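You operate a simulated robot arm through the tools that you are given. There is no shell and no other tool. Be economical: measure what you need, move in short steps, check, and stop when the job is done.

You are at the controls of a simulated two-armed robot. One attempt, no reset.

JOB
Put the funnel in the black cup, cap the waste bottle and hang the yellow and purple brushes up.
Fine: on the pegboard; leave the third brush.

It is judged by the outcome, as a careful person would: the job done as asked, and still so three seconds after it is handed in. It fails if anything else is knocked over, pushed out of place, dropped, spilled or broken. Lids that push on must go on centred and level and be pressed home; caps that screw on are set level and turned clockwise until they are tight.

ROBOT AND FRAMES
Two 6-joint arms with two-finger parallel grippers on one trunk, on a base that drives. Base frame: it is fixed to the floor where the robot stands at the start and does not move with it; the origin is under the middle of the robot, x ahead of it, y to its left, z up. Lengths are in m, angles in rad, forces in N, time in s.
The left shoulder is at the start at [0.06, 0.187, 1.308], the right one opposite. With the tool pointing down near the work surface each hand reaches from about 0.1 to 0.58 m from the robot's upright axis, wherever it stands, measured 20 degrees to its own side. Places, roughly: something [0.5, 0, 0.9]. Payload 1.57 kg a hand.
The TCP of each hand is the grasp point between the finger pads, 0.03 m short of the fingertips. In the tool frame z runs along the fingers and y along their closing line. Largest opening 0.11 m; finger width 0.024, thickness 0.012; the body of the gripper, 0.048 by 0.112 m, starts 0.078 m behind the TCP.
Orientation is that of the tool frame in the base frame, as a unit quaternion [w, x, y, z]. With the fingers straight down and closing along the base's y, the tool's x points along the base's -x, its y along +y and its z along -z.

CONTROLS
- The arms move only by the tool drive_tool. It takes "left_rows", "right_rows" or both (then of equal length, played together; a hand with none holds still); each is a list of rows, each a list of 6 numbers: the shift along the base's x, y, z in m, then the turn, a rotation vector about the base's x, y, z in rad. In form: [[dx, dy, dz, ax, ay, az], ...]. A call has 1 to 10 rows; each row shifts and turns the commanded pose from where the row before left it. "left_hand" and "right_hand" are, for a hand that has rows, the gripper command, from -1 (shut) to 1 (fully open), values between in proportion, set as the call begins (left out, the last holds). Each row takes 0.2 s and may step no farther than 0.05 m and 0.15 rad from the row before; otherwise, or with a gripper value out of range, the whole call is refused. A pose out of reach is approached as far as the arm can. The call stops where the force on the tool passes 40 N (or 10 N more than at its start, if that is more) or the arm is blocked; 0.2 s more then pass. The fingers move at their own pace (about 0.153 m/s each) and stop on an object; they squeeze with about 25 N. The grip force told is the motor's: it shows also when the fingers shut on nothing. Time passes only in rows, and 0.2 s behind the last, so rows that do not move let the fingers close. It gives the time, the measured TCP pose, the force on the tool (base axes), the opening and the grip force at its end, in the units of the frame above (readings bear some noise), with the torque about the TCP (base axes, N m) and any sound that the robot's microphone picked up.
- Cameras (640 x 400 px; columns grow to the right, rows downward): "scene" is now at [0.0203, 0.0303, 1.8635]; the picture's right is [0.39, -0.92, -0.00], its down [-0.65, -0.27, -0.71] and it looks along [0.65, 0.28, -0.70] (base axes); focal length 296 px, centre (320, 200). "left" rides on the left gripper at [0.07, -0.016, -0.141] in its tool frame; the picture's right is [0.23, 0.97, 0.00], its down [-0.86, 0.20, -0.48] and it looks along [-0.47, 0.11, 0.88] (tool axes); focal length 222 px, centre (320, 200). "right" rides on the right gripper at [0.07, 0.016, -0.141] in its tool frame; the picture's right is [-0.23, 0.97, 0.00], its down [-0.86, -0.20, -0.48] and it looks along [-0.47, -0.11, 0.88] (tool axes); focal length 222 px, centre (320, 200).
- grab_frame(camera): a new picture of that camera. The clock stands still meanwhile.
- lift_body(by): slides the trunk up (or, below 0, down) by that many m; the arms and the scene camera ride with it, the base frame stays. It gives what a move gives, with no picture.
- steer(legs): drives the robot by 1 to 6 legs, each [ahead, left, turn to the left] in m, m and rad, along the robot's own axes; the way and the turn of a leg run together, so that a leg with both is an arc; at most 1.5 m and 3.142 rad a leg. The arms and the cameras ride along, it lands a little off, and it stops where it bumps. It gives what a move gives.
- pan_tilt(pan, tilt): turns the head with the scene camera to pan (to the left, within 1.501 rad either way) and tilt (down, from -0.506 to 1.204), counted from straight ahead of the robot. It gives what a move gives.
- measure_at(camera, pixels): for up to 12 pixels [column, row] of the newest picture of that camera ("zoom" is the newest enlarged one), the place [x, y, z] in the base frame of the surface seen there, good to about 0.003 m, but the place of the scene camera against the robot may be out by one fixed shift of up to 0.012 m in any direction. The clock stands still meanwhile.
- zoom(camera, box): a new picture of the part [left, top, right, bottom] of that camera's present view, enlarged. The clock stands still meanwhile.
- sign_off(): hands the job in; it is judged then, once.

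Go step by step. Measure first, check grasps and placings, and put right what went wrong. The budget is 80 turns and 78 pictures, counting those below and the enlarged ones. Unless the task says otherwise, let go and move clear before handing in, and close with one line.

The tools are called by a JSON object that holds its "op" and its "data". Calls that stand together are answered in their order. drive_tool: Moves the arms, as the interface text tells. Its arguments: {"type":"object","properties":{"left_rows":{"type":"array"},"left_hand":{"type":"number"},"right_rows":{"type":"array"},"right_hand":{"type":"number"}},"required":[]} The other tools are called the same way: lift_body (by) slides the trunk up or down; steer (legs) drives the base; pan_tilt (pan, tilt) turns the head that bears the scene camera; grab_frame (camera) takes a picture; measure_at (camera, pixels) gives the place of the surface under pixels of a picture; zoom (camera, box) takes an enlarged picture of a part of a camera's view; sign_off () hands the job in.

At the start:

```text
t: 0.0
left_eef_pos: [0.2874, 0.2867, 1.5874]
left_tcp_rot: [0.0, 0.0, 1.0, -0.001]
left_ft_force: [0.3, 0.3, -0.1]
left_torque: [-0.02, -0.02, -0.02]
left_opening: 0.1099
left_finger_force: 0.1
right_eef_pos: [0.2812, -0.001, 1.5604]
right_tcp_rot: [0.0, -0.001, 1.0, -0.001]
right_ft_force: [0.0, 0.4, 0.0]
right_torque: [0.04, 0.01, 0.02]
right_opening: 0.1101
right_finger_force: 0.2
trunk travel left (down, up): [-0.936, 0.054]
robot x, y, heading: [0.0003, 0.0013, -0.0]
head pan, tilt: [0.4, 0.782]
```

scene: 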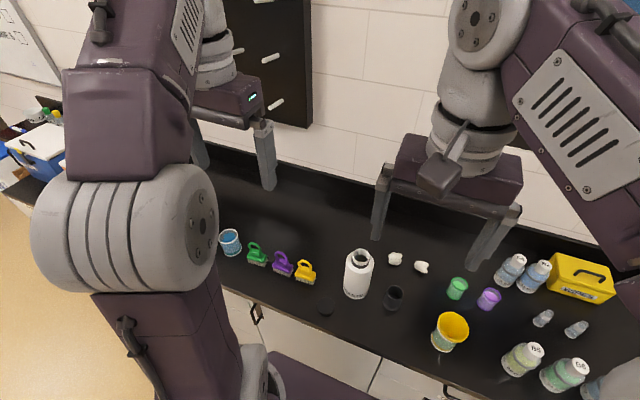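
right: 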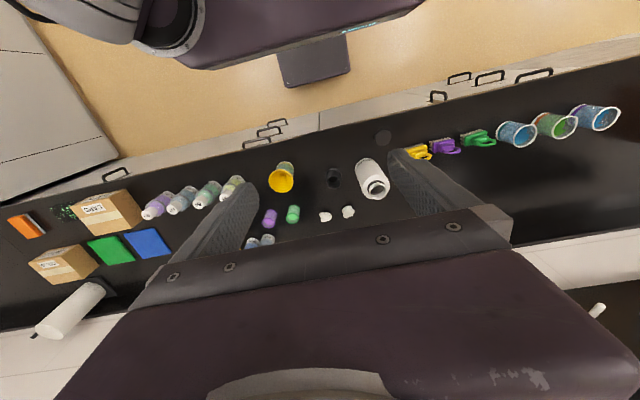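
left: 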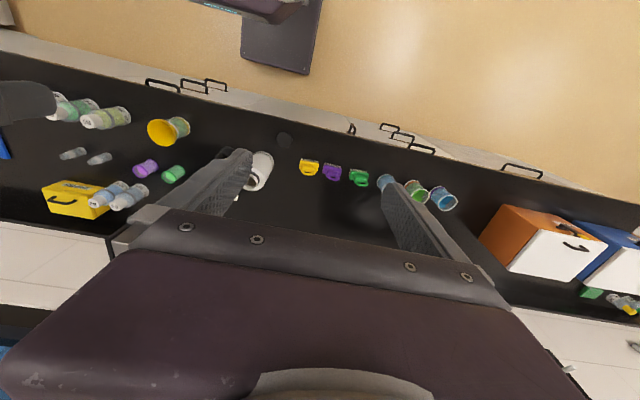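

The scene shows a white bottle (358,272), a dark disc (323,310), a small black cup (393,297), a yellow funnel (450,330), and brushes at (257–305,260). I'll zoom in for detail.

{"op": "zoom", "data": {"camera": "scene", "box": [210, 210, 370, 330]}}

{"op": "zoom", "data": {"camera": "scene", "box": [340, 230, 520, 370]}}

{"op": "measure_at", "data": {"camera": "scene", "pixels": [[362, 256], [354, 290], [323, 309], [393, 292], [452, 325], [446, 345], [305, 270], [282, 262], [256, 255], [270, 58], [275, 104], [340, 300]]}}

```text
3.33 times, centred on (290, 270) of scene
```

zoom: 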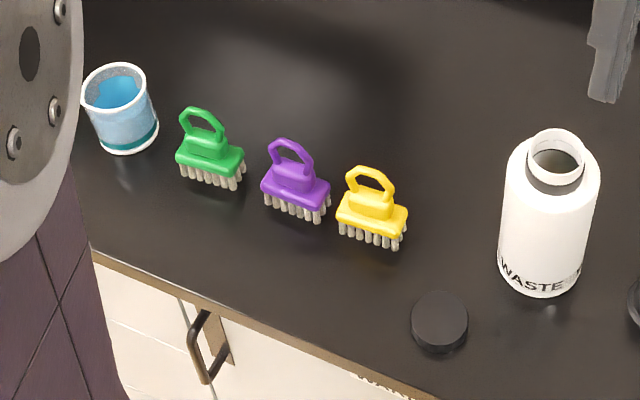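

```text
2.86 times, centred on (430, 300) of scene
```

zoom: 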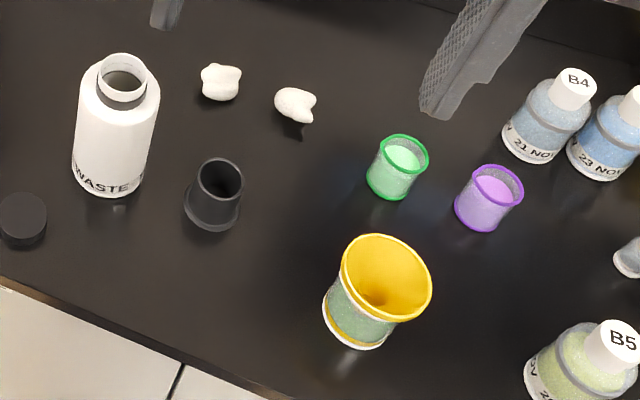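

```text
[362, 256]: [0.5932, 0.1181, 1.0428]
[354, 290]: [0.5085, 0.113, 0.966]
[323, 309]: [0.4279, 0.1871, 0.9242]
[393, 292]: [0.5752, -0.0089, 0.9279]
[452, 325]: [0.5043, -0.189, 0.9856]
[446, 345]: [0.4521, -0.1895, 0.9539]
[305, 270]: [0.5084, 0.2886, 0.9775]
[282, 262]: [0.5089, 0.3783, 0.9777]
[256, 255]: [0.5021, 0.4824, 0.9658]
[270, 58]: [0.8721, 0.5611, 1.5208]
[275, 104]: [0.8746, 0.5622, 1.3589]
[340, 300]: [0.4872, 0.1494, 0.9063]
```

The funnel sits tilted in a green-content cup; the black cap disc lies flat at about (0.43,0.19). Now I look at the pegboard.

{"op": "pan_tilt", "data": {"pan": 0.55, "tilt": 0.3}}

{"op": "grab_frame", "data": {"camera": "scene"}}

```text
t: 0.9
left_eef_pos: [0.2873, 0.2877, 1.5884]
left_tcp_rot: [0.0, 0.0, 1.0, 0.0]
left_ft_force: [-0.5, 0.4, -0.9]
left_torque: [0.0, 0.03, -0.01]
left_opening: 0.11
left_finger_force: 0.0
right_eef_pos: [0.2812, -0.0006, 1.5603]
right_tcp_rot: [0.001, 0.001, 1.0, 0.0]
right_ft_force: [-0.2, 1.0, -0.1]
right_torque: [0.01, 0.0, -0.04]
right_opening: 0.1101
right_finger_force: 0.0
trunk travel left (down, up): [-0.936, 0.054]
robot x, y, heading: [0.0, 0.0005, -0.0]
head pan, tilt: [0.55, 0.3]
```

```text
72 pictures are left
```

scene: 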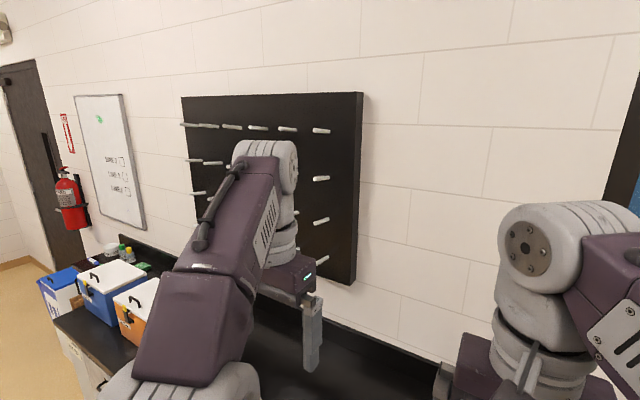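

{"op": "zoom", "data": {"camera": "scene", "box": [170, 80, 380, 290]}}

{"op": "measure_at", "data": {"camera": "scene", "pixels": [[328, 130], [315, 131], [328, 177], [329, 218], [315, 224], [327, 258], [316, 264], [295, 129], [266, 128], [240, 127], [225, 162], [362, 95]]}}

```text
1.90 times, centred on (275, 185) of scene
```

zoom: 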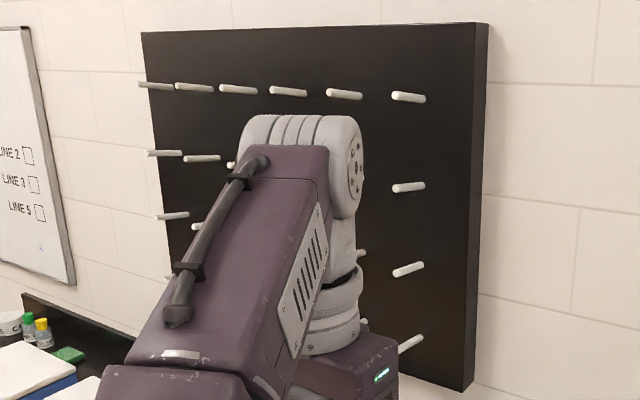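

```text
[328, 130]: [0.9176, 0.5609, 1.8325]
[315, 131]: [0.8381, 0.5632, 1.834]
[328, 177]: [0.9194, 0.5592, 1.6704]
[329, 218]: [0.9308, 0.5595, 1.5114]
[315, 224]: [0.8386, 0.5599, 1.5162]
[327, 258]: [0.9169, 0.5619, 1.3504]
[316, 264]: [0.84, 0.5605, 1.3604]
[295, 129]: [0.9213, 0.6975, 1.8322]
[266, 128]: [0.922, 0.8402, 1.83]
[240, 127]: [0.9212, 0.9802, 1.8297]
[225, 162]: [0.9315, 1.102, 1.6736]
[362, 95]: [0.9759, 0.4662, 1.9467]
```

Pegs stand at y≈0.56, 0.70… and z≈1.35, 1.51, 1.67, 1.83, tips at x≈0.84 with the board at ≈0.93. I'll bring the hands down above the cap and funnel to look close-up.

{"op": "drive_tool", "data": {"left_rows": [[0.0113, -0.0097, -0.0438, 0, 0, 0], [0.0113, -0.0097, -0.0438, 0, 0, 0], [0.0113, -0.0097, -0.0438, 0, 0, 0], [0.0113, -0.0097, -0.0438, 0, 0, 0], [0.0113, -0.0097, -0.0438, 0, 0, 0], [0.0113, -0.0097, -0.0438, 0, 0, 0], [0.0113, -0.0097, -0.0438, 0, 0, 0], [0.0113, -0.0097, -0.0438, 0, 0, 0], [0.0113, -0.0097, -0.0438, 0, 0, 0], [0.0113, -0.0097, -0.0438, 0, 0, 0]], "right_rows": [[0.012, -0.019, -0.031, 0, 0, 0], [0.012, -0.019, -0.031, 0, 0, 0], [0.012, -0.019, -0.031, 0, 0, 0], [0.012, -0.019, -0.031, 0, 0, 0], [0.012, -0.019, -0.031, 0, 0, 0], [0.012, -0.019, -0.031, 0, 0, 0], [0.012, -0.019, -0.031, 0, 0, 0], [0.012, -0.019, -0.031, 0, 0, 0], [0.012, -0.019, -0.031, 0, 0, 0], [0.012, -0.019, -0.031, 0, 0, 0]]}}

{"op": "grab_frame", "data": {"camera": "left"}}

{"op": "grab_frame", "data": {"camera": "right"}}

```text
t: 3.1
left_eef_pos: [0.4015, 0.1884, 1.1494]
left_tcp_rot: [-0.001, 0.0, 1.0, 0.0]
left_ft_force: [-1.0, -0.6, 0.3]
left_torque: [0.03, 0.04, -0.02]
left_opening: 0.1101
left_finger_force: 0.0
right_eef_pos: [0.4015, -0.1916, 1.2481]
right_tcp_rot: [0.0, 0.001, 1.0, 0.0]
right_ft_force: [0.1, 0.0, 0.5]
right_torque: [0.0, 0.04, -0.01]
right_opening: 0.1099
right_finger_force: 0.1
trunk travel left (down, up): [-0.936, 0.054]
robot x, y, heading: [0.0029, -0.0002, -0.003]
head pan, tilt: [0.55, 0.3]
```

```text
70 pictures are left
```

left: 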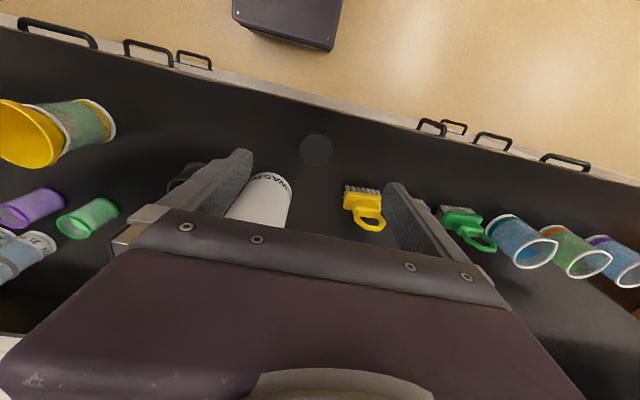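

```text
69 pictures are left
```

right: 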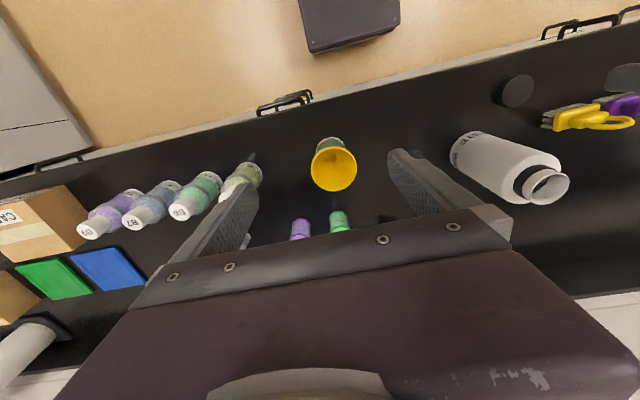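

The left view shows the cap at (316,150), the yellow brush at (362,205); the right view shows the funnel rim round (333,165). Measuring them.

{"op": "measure_at", "data": {"camera": "left", "pixels": [[316, 150], [301, 150], [331, 150], [316, 135], [316, 164], [362, 194], [347, 190], [379, 190], [367, 228], [457, 216], [316, 120], [330, 90]]}}

{"op": "measure_at", "data": {"camera": "right", "pixels": [[311, 165], [356, 165], [333, 144], [333, 191], [333, 165], [326, 142], [342, 150], [544, 186], [519, 92], [340, 222], [300, 230], [330, 110]]}}

{"op": "zoom", "data": {"camera": "right", "box": [260, 120, 400, 240]}}

{"op": "zoom", "data": {"camera": "right", "box": [430, 60, 640, 220]}}

```text
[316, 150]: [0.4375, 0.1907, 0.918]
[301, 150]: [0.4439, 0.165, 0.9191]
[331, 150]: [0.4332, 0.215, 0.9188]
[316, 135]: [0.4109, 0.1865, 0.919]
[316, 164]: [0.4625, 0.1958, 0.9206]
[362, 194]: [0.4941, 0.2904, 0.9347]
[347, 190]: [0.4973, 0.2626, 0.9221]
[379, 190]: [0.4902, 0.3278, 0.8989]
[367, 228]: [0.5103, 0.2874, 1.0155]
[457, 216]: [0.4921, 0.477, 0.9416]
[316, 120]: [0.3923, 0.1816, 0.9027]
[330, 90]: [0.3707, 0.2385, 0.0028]
```

```text
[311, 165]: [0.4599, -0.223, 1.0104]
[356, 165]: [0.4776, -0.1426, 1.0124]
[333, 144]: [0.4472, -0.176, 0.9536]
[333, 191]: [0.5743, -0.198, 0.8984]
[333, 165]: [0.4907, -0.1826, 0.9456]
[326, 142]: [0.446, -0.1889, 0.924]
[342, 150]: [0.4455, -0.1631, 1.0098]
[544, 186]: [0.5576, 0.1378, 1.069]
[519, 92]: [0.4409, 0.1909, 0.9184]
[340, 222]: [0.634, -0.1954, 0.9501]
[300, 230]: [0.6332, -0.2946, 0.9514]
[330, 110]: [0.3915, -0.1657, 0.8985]
```

```text
3.33 times, centred on (330, 180) of right
```

zoom: 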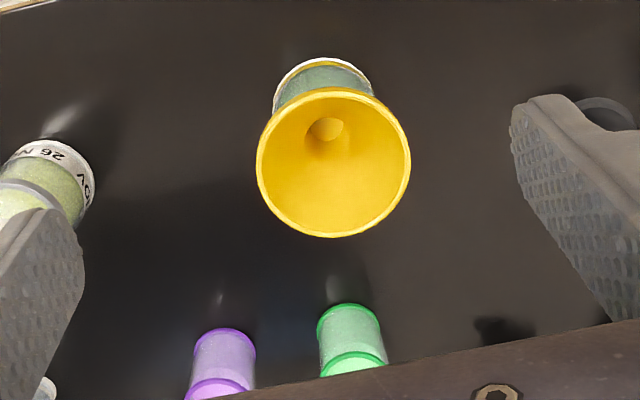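

```text
2.50 times, centred on (535, 140) of right
```

zoom: 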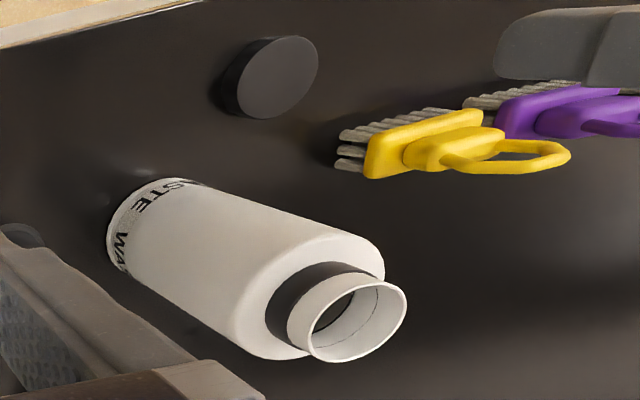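

Cap centre is ≈(0.437,0.190), diameter ≈0.052, top 0.919, table 0.899. I'll lower the left hand onto it, in two steps with a look.

{"op": "drive_tool", "data": {"left_rows": [[0.0088, 0.0005, -0.0375, 0, 0, 0], [0.0088, 0.0005, -0.0375, 0, 0, 0], [0.0087, 0.0005, -0.0375, 0, 0, 0], [0.0087, 0.0005, -0.0375, 0, 0, 0]], "left_hand": 0.3}}

{"op": "grab_frame", "data": {"camera": "left"}}

{"op": "zoom", "data": {"camera": "left", "box": [170, 100, 330, 240]}}

```text
t: 4.1
left_eef_pos: [0.4366, 0.1913, 0.9993]
left_tcp_rot: [0.001, -0.001, 1.0, 0.0]
left_ft_force: [0.4, -0.6, -0.7]
left_torque: [0.02, -0.01, 0.01]
left_opening: 0.0714
left_finger_force: 0.1
right_eef_pos: [0.3993, -0.1901, 1.25]
right_tcp_rot: [0.001, 0.0, 1.0, 0.0]
right_ft_force: [0.8, -0.4, -0.1]
right_torque: [-0.01, 0.01, -0.02]
right_opening: 0.1099
right_finger_force: 0.1
trunk travel left (down, up): [-0.936, 0.054]
robot x, y, heading: [-0.0009, 0.0016, 0.001]
head pan, tilt: [0.55, 0.3]
```

```text
66 pictures are left
```

left: 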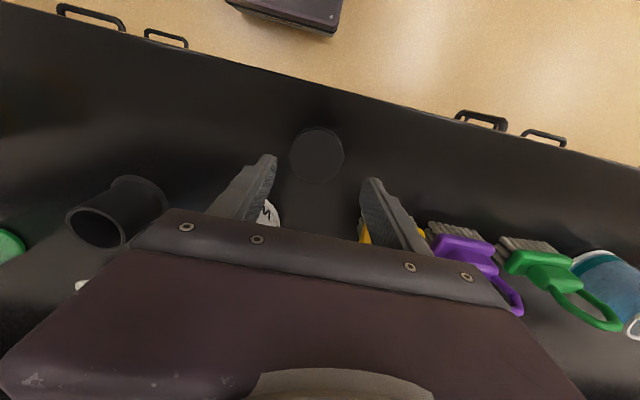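

```text
2.86 times, centred on (250, 170) of left
```

zoom: 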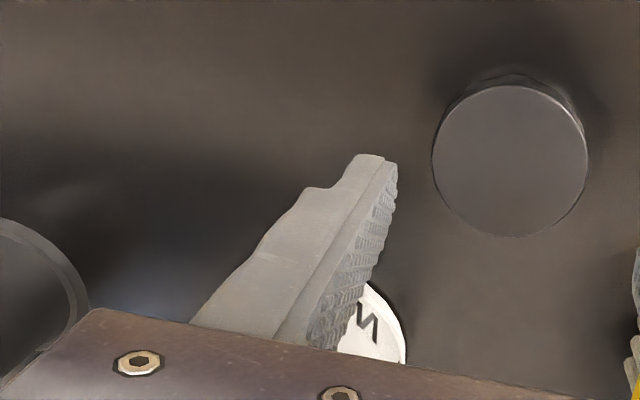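

The cap lies between the finger tracks, centre (317,155). Re-measuring its edges and the nearby brushes/black cup from here.

{"op": "measure_at", "data": {"camera": "left", "pixels": [[317, 154], [294, 154], [340, 156], [318, 132], [316, 178], [68, 220], [125, 237], [113, 180], [165, 200]]}}

```text
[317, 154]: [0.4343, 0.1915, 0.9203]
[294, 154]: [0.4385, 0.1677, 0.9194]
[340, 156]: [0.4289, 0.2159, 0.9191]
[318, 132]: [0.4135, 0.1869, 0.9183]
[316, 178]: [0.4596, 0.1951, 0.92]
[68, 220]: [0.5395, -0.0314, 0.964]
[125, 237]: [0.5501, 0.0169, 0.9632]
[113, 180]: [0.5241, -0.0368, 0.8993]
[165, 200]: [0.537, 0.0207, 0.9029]
```

Centre confirmed at ≈(0.436,0.191). Descend to fingertips ≈7 mm above the table and close.

{"op": "drive_tool", "data": {"left_rows": [[0, 0, -0.031, 0, 0, 0], [0, 0, -0.031, 0, 0, 0]]}}

{"op": "drive_tool", "data": {"left_rows": [[0, 0, 0, 0, 0, 0], [0, 0, 0, 0, 0, 0], [0, 0, 0, 0, 0, 0]], "left_hand": -1}}

{"op": "drive_tool", "data": {"left_rows": [[0, 0, 0.04, 0, 0, 0], [0, 0, 0.04, 0, 0, 0], [-0.01, 0, 0.04, 0, 0, 0], [-0.01, 0, 0.04, 0, 0, 0], [-0.01, 0, 0.04, 0, 0, 0]]}}

{"op": "grab_frame", "data": {"camera": "left"}}

{"op": "grab_frame", "data": {"camera": "right"}}

```text
t: 4.7
left_eef_pos: [0.4381, 0.1925, 0.9385]
left_tcp_rot: [0.001, 0.0, 1.0, 0.0]
left_ft_force: [-0.1, -0.7, -0.6]
left_torque: [-0.01, 0.05, 0.0]
left_opening: 0.0714
left_finger_force: 0.0
right_eef_pos: [0.4002, -0.1899, 1.2504]
right_tcp_rot: [0.001, -0.001, 1.0, -0.001]
right_ft_force: [-0.4, -0.7, -0.4]
right_torque: [0.0, 0.01, -0.04]
right_opening: 0.1098
right_finger_force: 0.1
trunk travel left (down, up): [-0.936, 0.054]
robot x, y, heading: [-0.0018, 0.0017, -0.002]
head pan, tilt: [0.55, 0.3]
```

```text
t: 5.5
left_eef_pos: [0.4384, 0.1926, 0.9389]
left_tcp_rot: [0.0, 0.0, 1.0, 0.001]
left_ft_force: [0.4, 1.1, 0.1]
left_torque: [-0.02, 0.0, -0.03]
left_opening: 0.0588
left_finger_force: 25.2
right_eef_pos: [0.3993, -0.1903, 1.2492]
right_tcp_rot: [0.0, -0.001, 1.0, 0.0]
right_ft_force: [0.4, 0.2, 0.5]
right_torque: [0.02, -0.01, 0.01]
right_opening: 0.1099
right_finger_force: 0.1
trunk travel left (down, up): [-0.936, 0.054]
robot x, y, heading: [0.0008, 0.0008, -0.001]
head pan, tilt: [0.55, 0.3]
```

```text
t: 6.7
left_eef_pos: [0.4022, 0.1929, 1.1398]
left_tcp_rot: [0.001, 0.0, 1.0, 0.0]
left_ft_force: [-0.1, 0.0, -0.4]
left_torque: [0.01, 0.02, -0.01]
left_opening: 0.0592
left_finger_force: 25.3
right_eef_pos: [0.3981, -0.1904, 1.2508]
right_tcp_rot: [0.002, -0.001, 1.0, 0.0]
right_ft_force: [0.2, 0.0, 0.4]
right_torque: [0.07, -0.02, 0.01]
right_opening: 0.1099
right_finger_force: 0.1
trunk travel left (down, up): [-0.936, 0.054]
robot x, y, heading: [-0.0018, -0.0013, 0.0]
head pan, tilt: [0.55, 0.3]
```

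```text
64 pictures are left
```

left: 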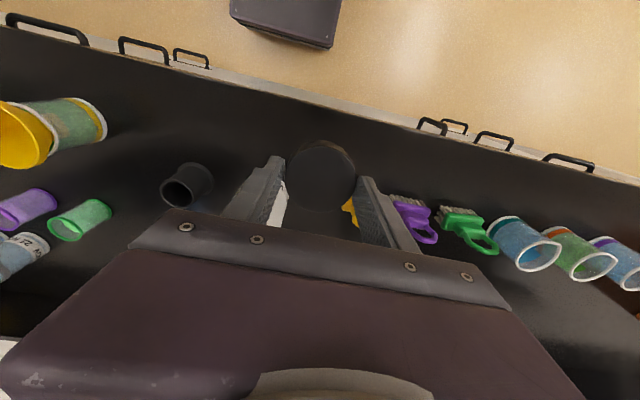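

```text
63 pictures are left
```

right: 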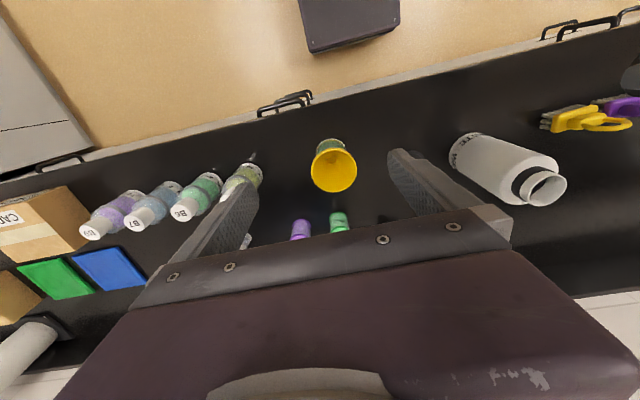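

The cap is held (opening 0.059). Now measure the bottle rim in the right view around (543,187), and the held cap's top in the left view.

{"op": "zoom", "data": {"camera": "right", "box": [500, 150, 580, 214]}}

{"op": "measure_at", "data": {"camera": "left", "pixels": [[321, 174], [321, 144], [321, 206], [292, 172], [350, 174]]}}

```text
6.25 times, centred on (540, 182) of right
```

zoom: 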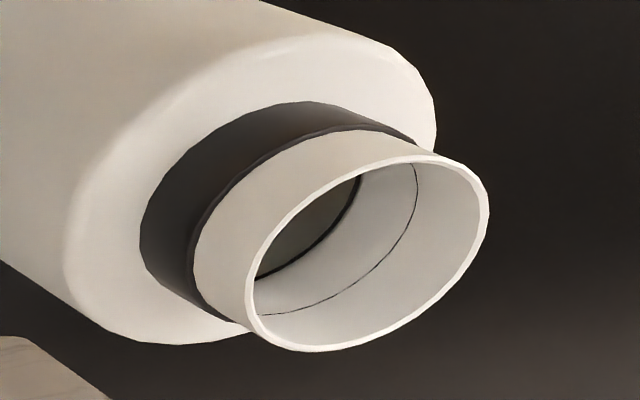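

```text
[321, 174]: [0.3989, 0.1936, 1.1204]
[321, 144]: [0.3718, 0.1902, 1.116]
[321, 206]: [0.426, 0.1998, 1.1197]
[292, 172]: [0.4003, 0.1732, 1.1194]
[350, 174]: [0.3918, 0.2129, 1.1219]
```

{"op": "measure_at", "data": {"camera": "zoom", "pixels": [[249, 310], [483, 200], [300, 346], [400, 160], [300, 222], [410, 320], [330, 192], [450, 270], [370, 90], [140, 240], [90, 300], [345, 345]]}}

{"op": "pan_tilt", "data": {"pan": 0.2, "tilt": 0.8}}

{"op": "grab_frame", "data": {"camera": "scene"}}

```text
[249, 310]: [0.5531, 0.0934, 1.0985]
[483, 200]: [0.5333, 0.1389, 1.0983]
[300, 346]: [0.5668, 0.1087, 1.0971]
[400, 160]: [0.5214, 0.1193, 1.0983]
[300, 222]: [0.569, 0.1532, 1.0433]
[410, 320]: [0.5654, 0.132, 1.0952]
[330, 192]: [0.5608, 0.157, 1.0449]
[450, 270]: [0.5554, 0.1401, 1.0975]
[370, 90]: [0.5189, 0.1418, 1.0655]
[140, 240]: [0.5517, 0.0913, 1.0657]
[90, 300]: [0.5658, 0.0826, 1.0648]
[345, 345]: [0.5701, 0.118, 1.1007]
```

```text
t: 7.7
left_eef_pos: [0.4051, 0.1932, 1.138]
left_tcp_rot: [0.001, 0.0, 1.0, 0.0]
left_ft_force: [-0.1, 0.3, -0.1]
left_torque: [0.0, -0.03, 0.01]
left_opening: 0.0594
left_finger_force: 25.0
right_eef_pos: [0.3998, -0.1905, 1.25]
right_tcp_rot: [0.0, 0.0, 1.0, 0.0]
right_ft_force: [0.7, 0.2, 0.6]
right_torque: [-0.01, 0.01, 0.01]
right_opening: 0.1102
right_finger_force: 0.0
trunk travel left (down, up): [-0.936, 0.054]
robot x, y, heading: [-0.0002, 0.0013, 0.0]
head pan, tilt: [0.201, 0.799]
```

```text
61 pictures are left
```

scene: 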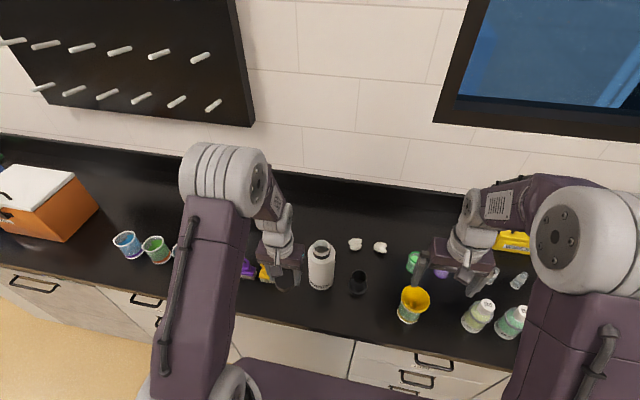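

Rim centre ≈(0.546,0.117), z 1.098, radius ≈0.025; cap centre ≈3 mm toward the robot from TCP. I'll bring the cap over the neck, hovering.

{"op": "drive_tool", "data": {"left_rows": [[0, 0, 0.035, 0, 0, 0], [0.0365, -0.019, 0, 0, 0, 0], [0.0365, -0.019, 0, 0, 0, 0], [0.0365, -0.019, 0, 0, 0, 0], [0.0365, -0.019, 0, 0, 0, 0], [0, 0, -0.015, 0, 0, 0], [0, 0, 0, 0, 0, 0]]}}

{"op": "zoom", "data": {"camera": "right", "box": [460, 110, 640, 230]}}

{"op": "zoom", "data": {"camera": "scene", "box": [260, 190, 380, 310]}}

```text
t: 9.2
left_eef_pos: [0.549, 0.1151, 1.1561]
left_tcp_rot: [0.002, 0.0, 1.0, 0.0]
left_ft_force: [-1.6, 0.5, -0.4]
left_torque: [0.01, -0.01, -0.01]
left_opening: 0.0591
left_finger_force: 25.2
right_eef_pos: [0.3973, -0.1911, 1.2507]
right_tcp_rot: [0.0, 0.0, 1.0, 0.0]
right_ft_force: [0.3, -0.5, 1.0]
right_torque: [-0.04, -0.03, 0.02]
right_opening: 0.11
right_finger_force: 0.0
trunk travel left (down, up): [-0.936, 0.054]
robot x, y, heading: [0.0034, -0.0016, 0.002]
head pan, tilt: [0.201, 0.799]
```

```text
3.33 times, centred on (550, 170) of right
```

zoom: 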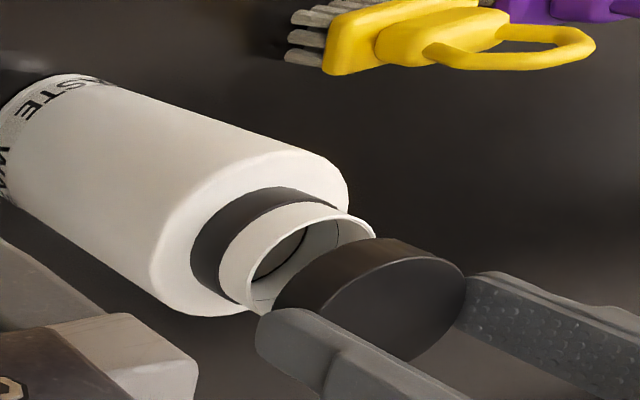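

```text
3.33 times, centred on (320, 250) of scene
```

zoom: 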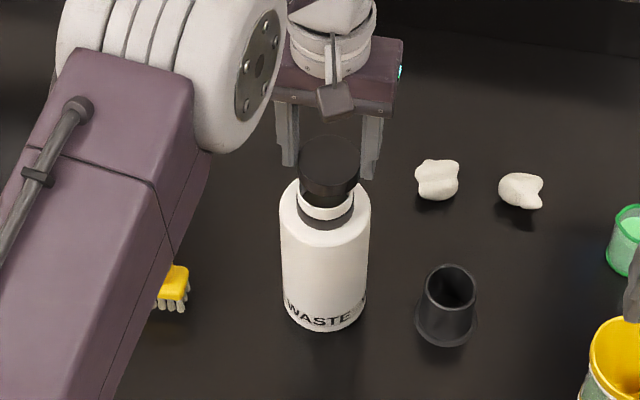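

The cap hovers above the neck. Take a right-hand frame and measure cap edges in the same frame as the rim was measured.

{"op": "zoom", "data": {"camera": "right", "box": [520, 160, 620, 230]}}

```text
5.71 times, centred on (570, 195) of right
```

zoom: 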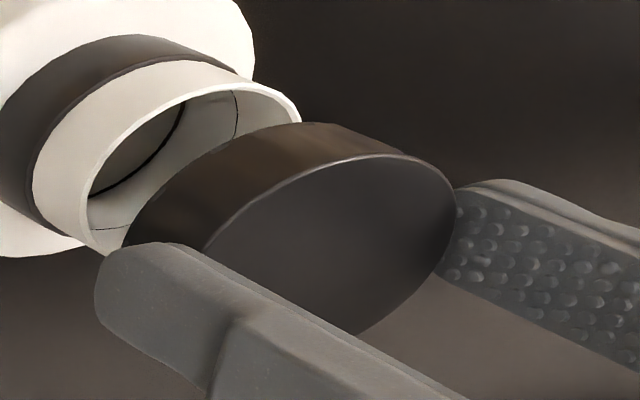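

{"op": "measure_at", "data": {"camera": "zoom", "pixels": [[215, 245], [452, 210], [375, 160], [365, 328], [320, 165], [430, 180], [295, 120], [240, 88], [90, 210], [130, 225], [430, 265], [325, 240]]}}

```text
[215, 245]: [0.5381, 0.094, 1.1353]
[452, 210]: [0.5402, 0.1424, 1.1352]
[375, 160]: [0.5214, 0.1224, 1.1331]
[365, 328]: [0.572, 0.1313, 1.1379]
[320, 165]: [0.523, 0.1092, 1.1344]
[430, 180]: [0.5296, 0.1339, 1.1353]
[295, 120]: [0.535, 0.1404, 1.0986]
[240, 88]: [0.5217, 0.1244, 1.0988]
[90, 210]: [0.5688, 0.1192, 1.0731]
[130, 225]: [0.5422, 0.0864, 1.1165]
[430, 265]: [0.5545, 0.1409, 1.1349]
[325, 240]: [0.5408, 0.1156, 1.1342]
```

Cap centre ≈(0.547,0.117), within ~1 mm of the neck. Lowering gently in 3–4 mm steps.

{"op": "drive_tool", "data": {"left_rows": [[-0.001, 0, -0.005, 0, 0, 0], [0, 0, -0.005, 0, 0, 0], [0, 0, -0.004, 0, 0, 0], [0, 0, -0.003, 0, 0, 0], [0, 0, -0.003, 0, 0, 0]]}}

```text
t: 10.4
left_eef_pos: [0.5499, 0.1144, 1.1365]
left_tcp_rot: [0.002, 0.0, 1.0, 0.0]
left_ft_force: [0.3, -0.5, -0.3]
left_torque: [0.03, 0.03, -0.03]
left_opening: 0.0589
left_finger_force: 25.2
right_eef_pos: [0.3994, -0.1906, 1.2495]
right_tcp_rot: [0.0, 0.0, 1.0, 0.0]
right_ft_force: [-0.2, 0.1, -0.5]
right_torque: [0.01, 0.01, 0.0]
right_opening: 0.1102
right_finger_force: 0.2
trunk travel left (down, up): [-0.936, 0.054]
robot x, y, heading: [0.0032, -0.002, -0.004]
head pan, tilt: [0.201, 0.799]
```

No contact force yet. Continue lowering.

{"op": "drive_tool", "data": {"left_rows": [[0, 0, -0.003, 0, 0, 0], [0, 0, -0.003, 0, 0, 0], [0, 0, -0.003, 0, 0, 0], [0, 0, 0, 0, 0, 0]]}}

{"op": "zoom", "data": {"camera": "right", "box": [500, 150, 620, 230]}}

```text
t: 11.4
left_eef_pos: [0.5499, 0.1162, 1.1298]
left_tcp_rot: [0.001, 0.0, 1.0, 0.0]
left_ft_force: [0.1, -0.1, -0.3]
left_torque: [0.02, 0.01, 0.02]
left_opening: 0.0592
left_finger_force: 25.3
right_eef_pos: [0.3991, -0.1908, 1.2493]
right_tcp_rot: [-0.001, 0.0, 1.0, 0.0]
right_ft_force: [-0.3, -0.1, -0.1]
right_torque: [-0.05, 0.0, -0.01]
right_opening: 0.1099
right_finger_force: 0.2
trunk travel left (down, up): [-0.936, 0.054]
robot x, y, heading: [-0.001, 0.0031, 0.001]
head pan, tilt: [0.201, 0.799]
```

```text
5.00 times, centred on (560, 190) of right
```

zoom: 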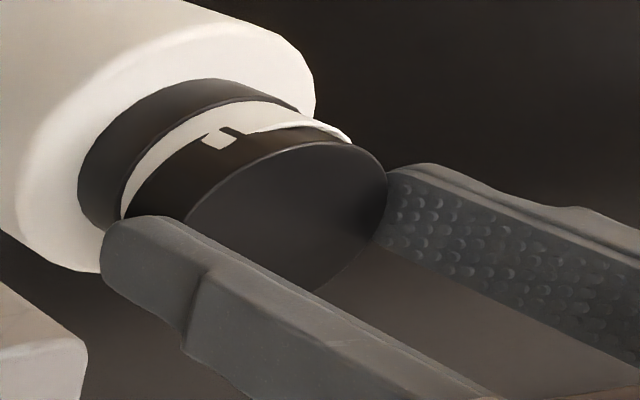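

The white rim shows through the cap's robot-side edge near (330,130), so the cap is a bit off toward +x. Measure it.

{"op": "measure_at", "data": {"camera": "zoom", "pixels": [[340, 133], [310, 128], [280, 128], [190, 205], [245, 165], [290, 148], [335, 146], [375, 165], [385, 195], [325, 285], [130, 200], [200, 105]]}}

```text
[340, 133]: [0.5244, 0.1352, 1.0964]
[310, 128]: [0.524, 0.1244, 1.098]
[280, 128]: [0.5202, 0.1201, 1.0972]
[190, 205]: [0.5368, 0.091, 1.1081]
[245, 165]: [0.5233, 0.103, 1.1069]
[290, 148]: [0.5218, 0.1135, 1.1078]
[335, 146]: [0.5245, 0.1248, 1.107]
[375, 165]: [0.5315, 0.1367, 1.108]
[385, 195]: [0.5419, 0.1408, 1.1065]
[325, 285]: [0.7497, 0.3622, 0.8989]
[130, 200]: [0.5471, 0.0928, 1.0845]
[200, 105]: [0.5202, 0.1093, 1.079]
```

Cap centre ≈(0.548,0.115) against the rim's (0.546,0.117). Raise, shift (−2,+2 mm), lower again.

{"op": "drive_tool", "data": {"left_rows": [[0, 0, 0.014, 0, 0, 0], [-0.002, 0.002, 0, 0, 0, 0], [0, 0, 0, 0, 0, 0], [0, 0, -0.005, 0, 0, 0], [0, 0, -0.004, 0, 0, 0], [0, 0, -0.003, 0, 0, 0], [0, 0, -0.002, 0, 0, 0], [0, 0, 0, 0, 0, 0]]}}

{"op": "zoom", "data": {"camera": "right", "box": [500, 150, 620, 230]}}

```text
t: 13.2
left_eef_pos: [0.5476, 0.1182, 1.1283]
left_tcp_rot: [0.0, 0.0, 1.0, -0.001]
left_ft_force: [-0.6, -0.4, -0.4]
left_torque: [0.02, -0.01, -0.01]
left_opening: 0.059
left_finger_force: 24.7
right_eef_pos: [0.3981, -0.1903, 1.2492]
right_tcp_rot: [0.0, 0.0, 1.0, -0.001]
right_ft_force: [0.3, 0.5, -0.9]
right_torque: [-0.02, -0.02, 0.01]
right_opening: 0.11
right_finger_force: 0.1
trunk travel left (down, up): [-0.936, 0.054]
robot x, y, heading: [0.0018, -0.0001, -0.002]
head pan, tilt: [0.201, 0.799]
```

```text
5.00 times, centred on (560, 190) of right
```

zoom: 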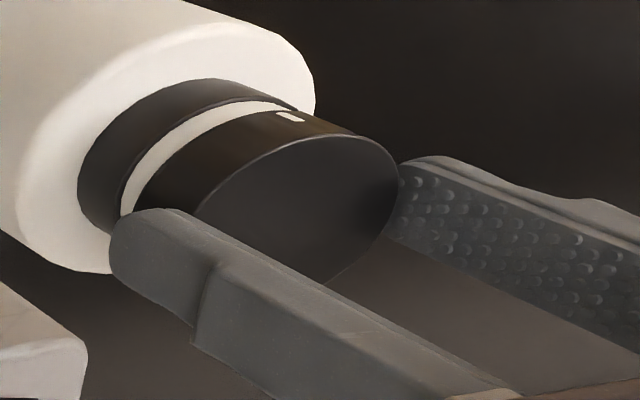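

Now much better centred. Continue lowering until contact.

{"op": "drive_tool", "data": {"left_rows": [[-0.0005, 0.0, -0.003, 0, 0, 0], [0, 0, -0.003, 0, 0, 0], [0, 0, -0.003, 0, 0, 0], [0, 0, -0.002, 0, 0, 0], [0, 0, 0, 0, 0, 0]]}}

{"op": "zoom", "data": {"camera": "right", "box": [500, 150, 620, 230]}}

```text
t: 14.4
left_eef_pos: [0.5454, 0.1184, 1.12]
left_tcp_rot: [0.004, 0.0, 1.0, 0.001]
left_ft_force: [0.9, 3.1, 26.1]
left_torque: [0.15, -0.1, -0.03]
left_opening: 0.0599
left_finger_force: 25.1
right_eef_pos: [0.3957, -0.1902, 1.2521]
right_tcp_rot: [0.001, 0.0, 1.0, 0.0]
right_ft_force: [-0.3, -0.3, -1.3]
right_torque: [0.0, 0.0, 0.0]
right_opening: 0.1099
right_finger_force: 0.0
trunk travel left (down, up): [-0.936, 0.054]
robot x, y, heading: [0.0004, 0.0044, -0.002]
head pan, tilt: [0.201, 0.799]
```

```text
5.00 times, centred on (560, 190) of right
```

zoom: 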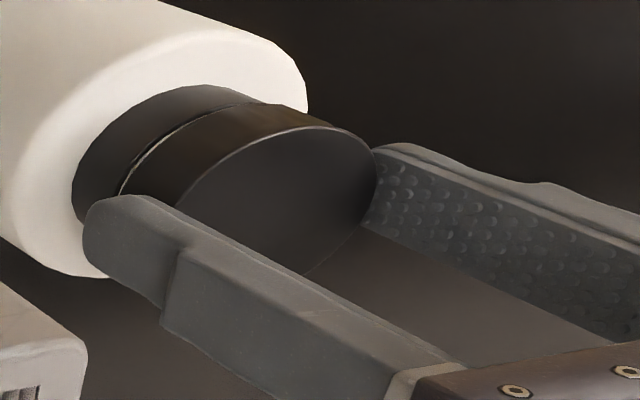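

The cap slid down to the collar with 26 N of resistance, and a thin gap is left at (150,150). Press harder.

{"op": "drive_tool", "data": {"left_rows": [[0, 0, -0.002, 0, 0, 0], [0, 0, -0.002, 0, 0, 0], [0, 0, -0.002, 0, 0, 0], [0, 0, 0, 0, 0, 0]]}}

{"op": "zoom", "data": {"camera": "right", "box": [500, 150, 620, 230]}}

```text
t: 15.4
left_eef_pos: [0.5453, 0.119, 1.1145]
left_tcp_rot: [0.002, -0.001, 1.0, 0.0]
left_ft_force: [1.2, 3.4, 27.3]
left_torque: [0.13, -0.05, 0.01]
left_opening: 0.0599
left_finger_force: 24.5
right_eef_pos: [0.3956, -0.1913, 1.2506]
right_tcp_rot: [0.001, 0.0, 1.0, 0.001]
right_ft_force: [-0.5, 0.0, 0.0]
right_torque: [0.0, 0.01, -0.04]
right_opening: 0.1102
right_finger_force: 0.1
trunk travel left (down, up): [-0.936, 0.054]
robot x, y, heading: [0.0003, -0.0001, -0.003]
head pan, tilt: [0.201, 0.799]
```

```text
5.00 times, centred on (560, 190) of right
```

zoom: 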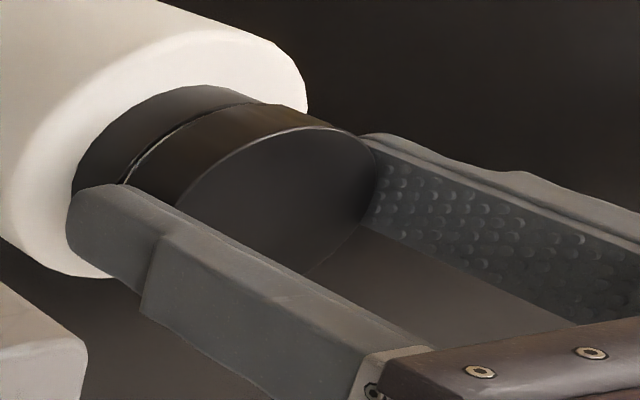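

The fingers slipped down the cap at 27 N and it didn't sink further, so it may be a screw cap. I'll ease the pressure and turn it clockwise, watching torque.

{"op": "drive_tool", "data": {"left_rows": [[0, 0, 0.002, 0, 0, 0], [0, 0, 0, 0, 0, -0.14], [0, 0, 0, 0, 0, -0.14], [0, 0, 0, 0, 0, -0.14], [0, 0, 0, 0, 0, -0.14]]}}

{"op": "zoom", "data": {"camera": "right", "box": [500, 150, 620, 230]}}

```text
t: 16.6
left_eef_pos: [0.5463, 0.1183, 1.1137]
left_tcp_rot: [0.0, 0.278, 0.961, 0.0]
left_ft_force: [-3.5, 1.9, 4.9]
left_torque: [0.21, 0.28, -0.01]
left_opening: 0.0601
left_finger_force: 24.7
right_eef_pos: [0.3974, -0.1907, 1.2506]
right_tcp_rot: [0.001, 0.0, 1.0, 0.0]
right_ft_force: [0.1, 0.0, 0.1]
right_torque: [0.05, -0.02, -0.04]
right_opening: 0.1102
right_finger_force: 0.0
trunk travel left (down, up): [-0.936, 0.054]
robot x, y, heading: [0.0001, -0.0005, 0.001]
head pan, tilt: [0.201, 0.799]
```

```text
5.00 times, centred on (560, 190) of right
```

zoom: 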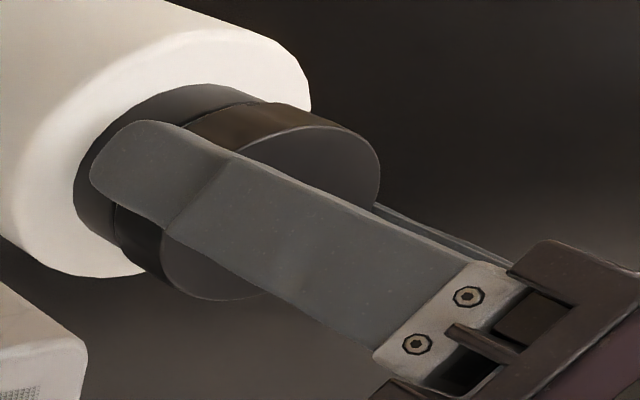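

Turning freely with no torque. Keep turning clockwise.

{"op": "drive_tool", "data": {"left_rows": [[0, 0, 0, 0, 0, -0.145], [0, 0, 0, 0, 0, -0.145], [0, 0, 0, 0, 0, -0.145], [0, 0, 0, 0, 0, -0.145], [0, 0, 0, 0, 0, -0.145], [0, 0, 0, 0, 0, -0.145], [0, 0, 0, 0, 0, -0.145]]}}

{"op": "zoom", "data": {"camera": "right", "box": [420, 110, 620, 240]}}

```text
t: 18.2
left_eef_pos: [0.5486, 0.1176, 1.1127]
left_tcp_rot: [0.0, 0.71, 0.705, 0.0]
left_ft_force: [2.0, 0.3, 1.4]
left_torque: [-0.1, -0.13, 0.02]
left_opening: 0.0603
left_finger_force: 24.9
right_eef_pos: [0.3988, -0.1904, 1.2504]
right_tcp_rot: [0.001, 0.001, 1.0, -0.001]
right_ft_force: [0.5, 0.1, -0.3]
right_torque: [-0.03, 0.03, 0.0]
right_opening: 0.11
right_finger_force: 0.1
trunk travel left (down, up): [-0.936, 0.054]
robot x, y, heading: [-0.0017, -0.0012, 0.003]
head pan, tilt: [0.201, 0.799]
```

```text
3.08 times, centred on (520, 175) of right
```

zoom: 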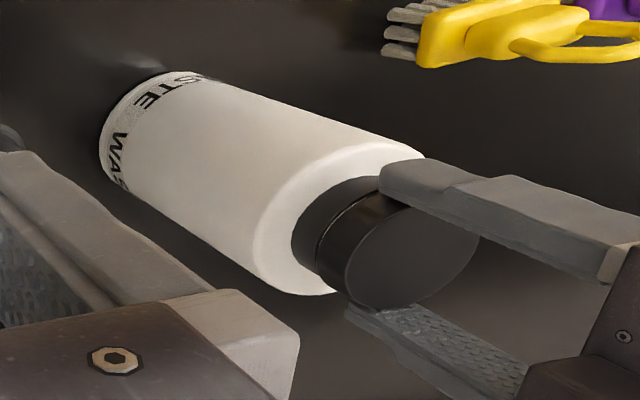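

The label hasn't moved, so the cap itself turned 90° freely. Keep turning and watch torque.

{"op": "drive_tool", "data": {"left_rows": [[0, 0, -0.0005, 0, 0, -0.145], [0, 0, 0, 0, 0, -0.145], [0, 0, 0, 0, 0, -0.145], [0, 0, 0, 0, 0, -0.145], [0, 0, 0, 0, 0, -0.145], [0, 0, 0, 0, 0, -0.145], [0, 0, 0, 0, 0, -0.145]]}}

{"op": "zoom", "data": {"camera": "right", "box": [480, 140, 620, 230]}}

```text
t: 19.9
left_eef_pos: [0.5473, 0.118, 1.1134]
left_tcp_rot: [0.0, 0.963, 0.271, -0.001]
left_ft_force: [-1.1, -2.0, 0.6]
left_torque: [-0.25, 0.16, 0.01]
left_opening: 0.0602
left_finger_force: 24.9
right_eef_pos: [0.3982, -0.1903, 1.2499]
right_tcp_rot: [0.001, 0.0, 1.0, 0.0]
right_ft_force: [0.0, -0.5, 0.0]
right_torque: [-0.01, -0.03, 0.03]
right_opening: 0.1097
right_finger_force: 0.0
trunk travel left (down, up): [-0.936, 0.054]
robot x, y, heading: [-0.0011, 0.0007, -0.004]
head pan, tilt: [0.201, 0.799]
```

```text
4.44 times, centred on (550, 185) of right
```

zoom: 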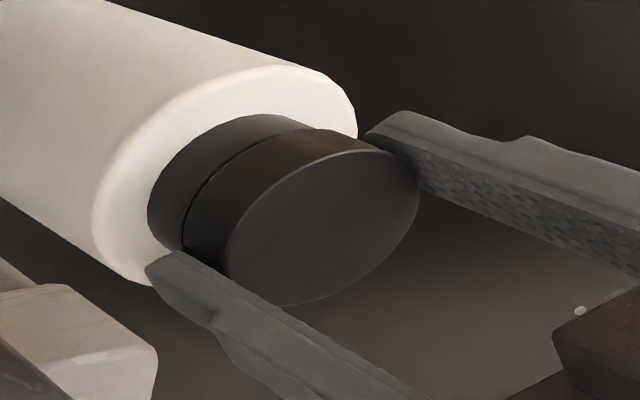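

After 2.6 rad there's no torque and no sinking: it's a push-on lid needing a firm press. Release, rise, unwind the wrist and close the fingers to press from above.

{"op": "drive_tool", "data": {"left_rows": [[0, 0, 0, 0, 0, 0], [0, 0, 0, 0, 0, 0], [0, 0, 0.03, 0, 0, 0], [0, 0, 0.04, 0, 0, 0]], "left_hand": 0.5}}

{"op": "drive_tool", "data": {"left_rows": [[0, 0, 0, 0, 0, 0.145], [0, 0, 0, 0, 0, 0.145], [0, 0, 0, 0, 0, 0.145], [0, 0, 0, 0, 0, 0.145], [0, 0, 0, 0, 0, 0.145], [0, 0, 0, 0, 0, 0.145], [0, 0, 0, 0, 0, 0.145], [0, 0, 0, 0, 0, 0.145], [0, 0, 0, 0, 0, 0.145], [0, 0, 0, 0, 0, 0.145]], "left_hand": -1}}

{"op": "drive_tool", "data": {"left_rows": [[0, 0, 0, 0, 0, 0.145], [0, 0, 0, 0, 0, 0.145], [0, 0, 0, 0, 0, 0.145], [0, 0, 0, 0, 0, 0.145], [0, 0, 0, 0, 0, 0.145], [0, 0, 0, 0, 0, 0.145], [0, 0, 0, 0, 0, 0.145], [0, 0, 0, 0, 0, 0.12]]}}

{"op": "zoom", "data": {"camera": "right", "box": [480, 140, 640, 240]}}

```text
t: 20.9
left_eef_pos: [0.5482, 0.12, 1.1836]
left_tcp_rot: [-0.001, 0.963, 0.271, 0.0]
left_ft_force: [-0.5, -0.1, -0.3]
left_torque: [0.01, 0.02, -0.02]
left_opening: 0.0827
left_finger_force: 0.2
right_eef_pos: [0.3995, -0.1906, 1.2505]
right_tcp_rot: [0.0, 0.0, 1.0, 0.001]
right_ft_force: [0.1, 0.2, -0.5]
right_torque: [-0.01, 0.02, -0.01]
right_opening: 0.1099
right_finger_force: 0.0
trunk travel left (down, up): [-0.936, 0.054]
robot x, y, heading: [0.0038, -0.003, -0.0]
head pan, tilt: [0.201, 0.799]
```

```text
t: 23.1
left_eef_pos: [0.5487, 0.1177, 1.1831]
left_tcp_rot: [0.0, 0.539, 0.842, 0.0]
left_ft_force: [0.4, 0.4, -1.1]
left_torque: [0.01, 0.0, 0.02]
left_opening: 0.0
left_finger_force: 21.4
right_eef_pos: [0.3989, -0.1905, 1.2505]
right_tcp_rot: [0.0, 0.0, 1.0, -0.001]
right_ft_force: [-0.1, 0.5, -0.4]
right_torque: [0.0, 0.01, -0.02]
right_opening: 0.1097
right_finger_force: 0.0
trunk travel left (down, up): [-0.936, 0.054]
robot x, y, heading: [0.0012, -0.0008, 0.002]
head pan, tilt: [0.201, 0.799]
```

```text
t: 24.9
left_eef_pos: [0.5478, 0.118, 1.1827]
left_tcp_rot: [0.001, 0.001, 1.0, 0.0]
left_ft_force: [0.0, -0.3, -0.2]
left_torque: [-0.03, -0.01, -0.01]
left_opening: 0.0
left_finger_force: 21.0
right_eef_pos: [0.3999, -0.1917, 1.2494]
right_tcp_rot: [0.001, 0.0, 1.0, 0.0]
right_ft_force: [-1.0, 0.0, 0.6]
right_torque: [0.01, -0.01, -0.03]
right_opening: 0.1099
right_finger_force: 0.1
trunk travel left (down, up): [-0.936, 0.054]
robot x, y, heading: [0.0016, 0.0018, 0.002]
head pan, tilt: [0.201, 0.799]
```

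```text
4.00 times, centred on (560, 190) of right
```

zoom: 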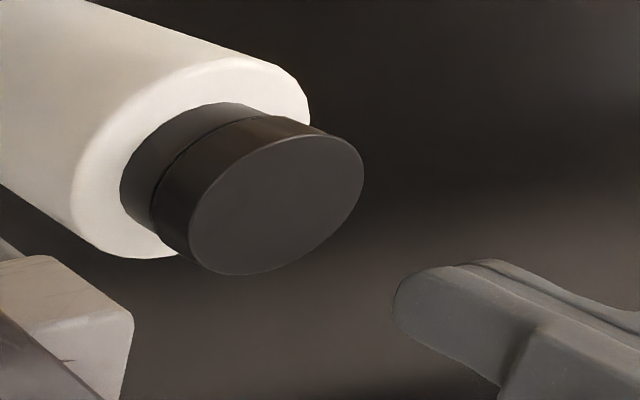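

Cap sits on the neck, looking level. Measuring its top edge to check centre and level.

{"op": "measure_at", "data": {"camera": "zoom", "pixels": [[193, 225], [250, 158], [320, 138], [360, 165], [335, 230], [235, 270], [277, 205], [295, 130], [155, 190], [210, 108]]}}

```text
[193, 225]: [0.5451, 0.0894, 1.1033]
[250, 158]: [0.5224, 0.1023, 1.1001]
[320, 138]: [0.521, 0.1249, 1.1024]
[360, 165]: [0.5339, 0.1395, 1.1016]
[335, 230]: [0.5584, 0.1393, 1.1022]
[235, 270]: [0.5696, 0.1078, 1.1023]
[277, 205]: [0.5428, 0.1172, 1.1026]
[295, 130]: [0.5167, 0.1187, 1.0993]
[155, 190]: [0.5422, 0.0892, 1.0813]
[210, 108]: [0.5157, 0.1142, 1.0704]
```

Top is level at 1.102, centred at ≈(0.545,0.117). Press down on it.

{"op": "drive_tool", "data": {"left_rows": [[-0.0025, -0.001, -0.03, 0, 0, 0], [0, 0, -0.015, 0, 0, 0], [0, 0, -0.004, 0, 0, 0], [0, 0, -0.003, 0, 0, 0], [0, 0, -0.003, 0, 0, 0], [0, 0, -0.002, 0, 0, 0], [0, 0, -0.002, 0, 0, 0], [0, 0, -0.002, 0, 0, 0], [0, 0, -0.002, 0, 0, 0]]}}

{"op": "zoom", "data": {"camera": "right", "box": [480, 140, 640, 240]}}

```text
t: 26.4
left_eef_pos: [0.5457, 0.1183, 1.1321]
left_tcp_rot: [0.008, 0.003, 1.0, 0.001]
left_ft_force: [-5.5, 1.7, 21.6]
left_torque: [0.06, 0.41, -0.01]
left_opening: 0.0
left_finger_force: 21.0
right_eef_pos: [0.3974, -0.1913, 1.2511]
right_tcp_rot: [0.002, 0.0, 1.0, 0.001]
right_ft_force: [-0.5, 0.2, 0.8]
right_torque: [-0.01, 0.02, 0.03]
right_opening: 0.1101
right_finger_force: 0.1
trunk travel left (down, up): [-0.936, 0.054]
robot x, y, heading: [-0.0013, -0.001, -0.001]
head pan, tilt: [0.201, 0.799]
stopped in row 7 (left hand): the force on the tool passed its limit at 43 N (the readings are from after the stop); the commanded pose is now the measured one
```

```text
4.00 times, centred on (560, 190) of right
```

zoom: 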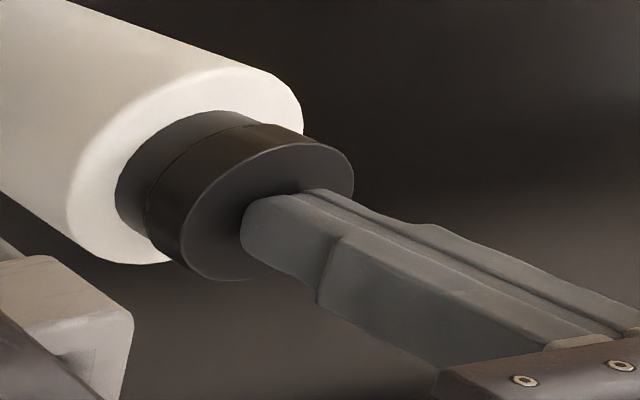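

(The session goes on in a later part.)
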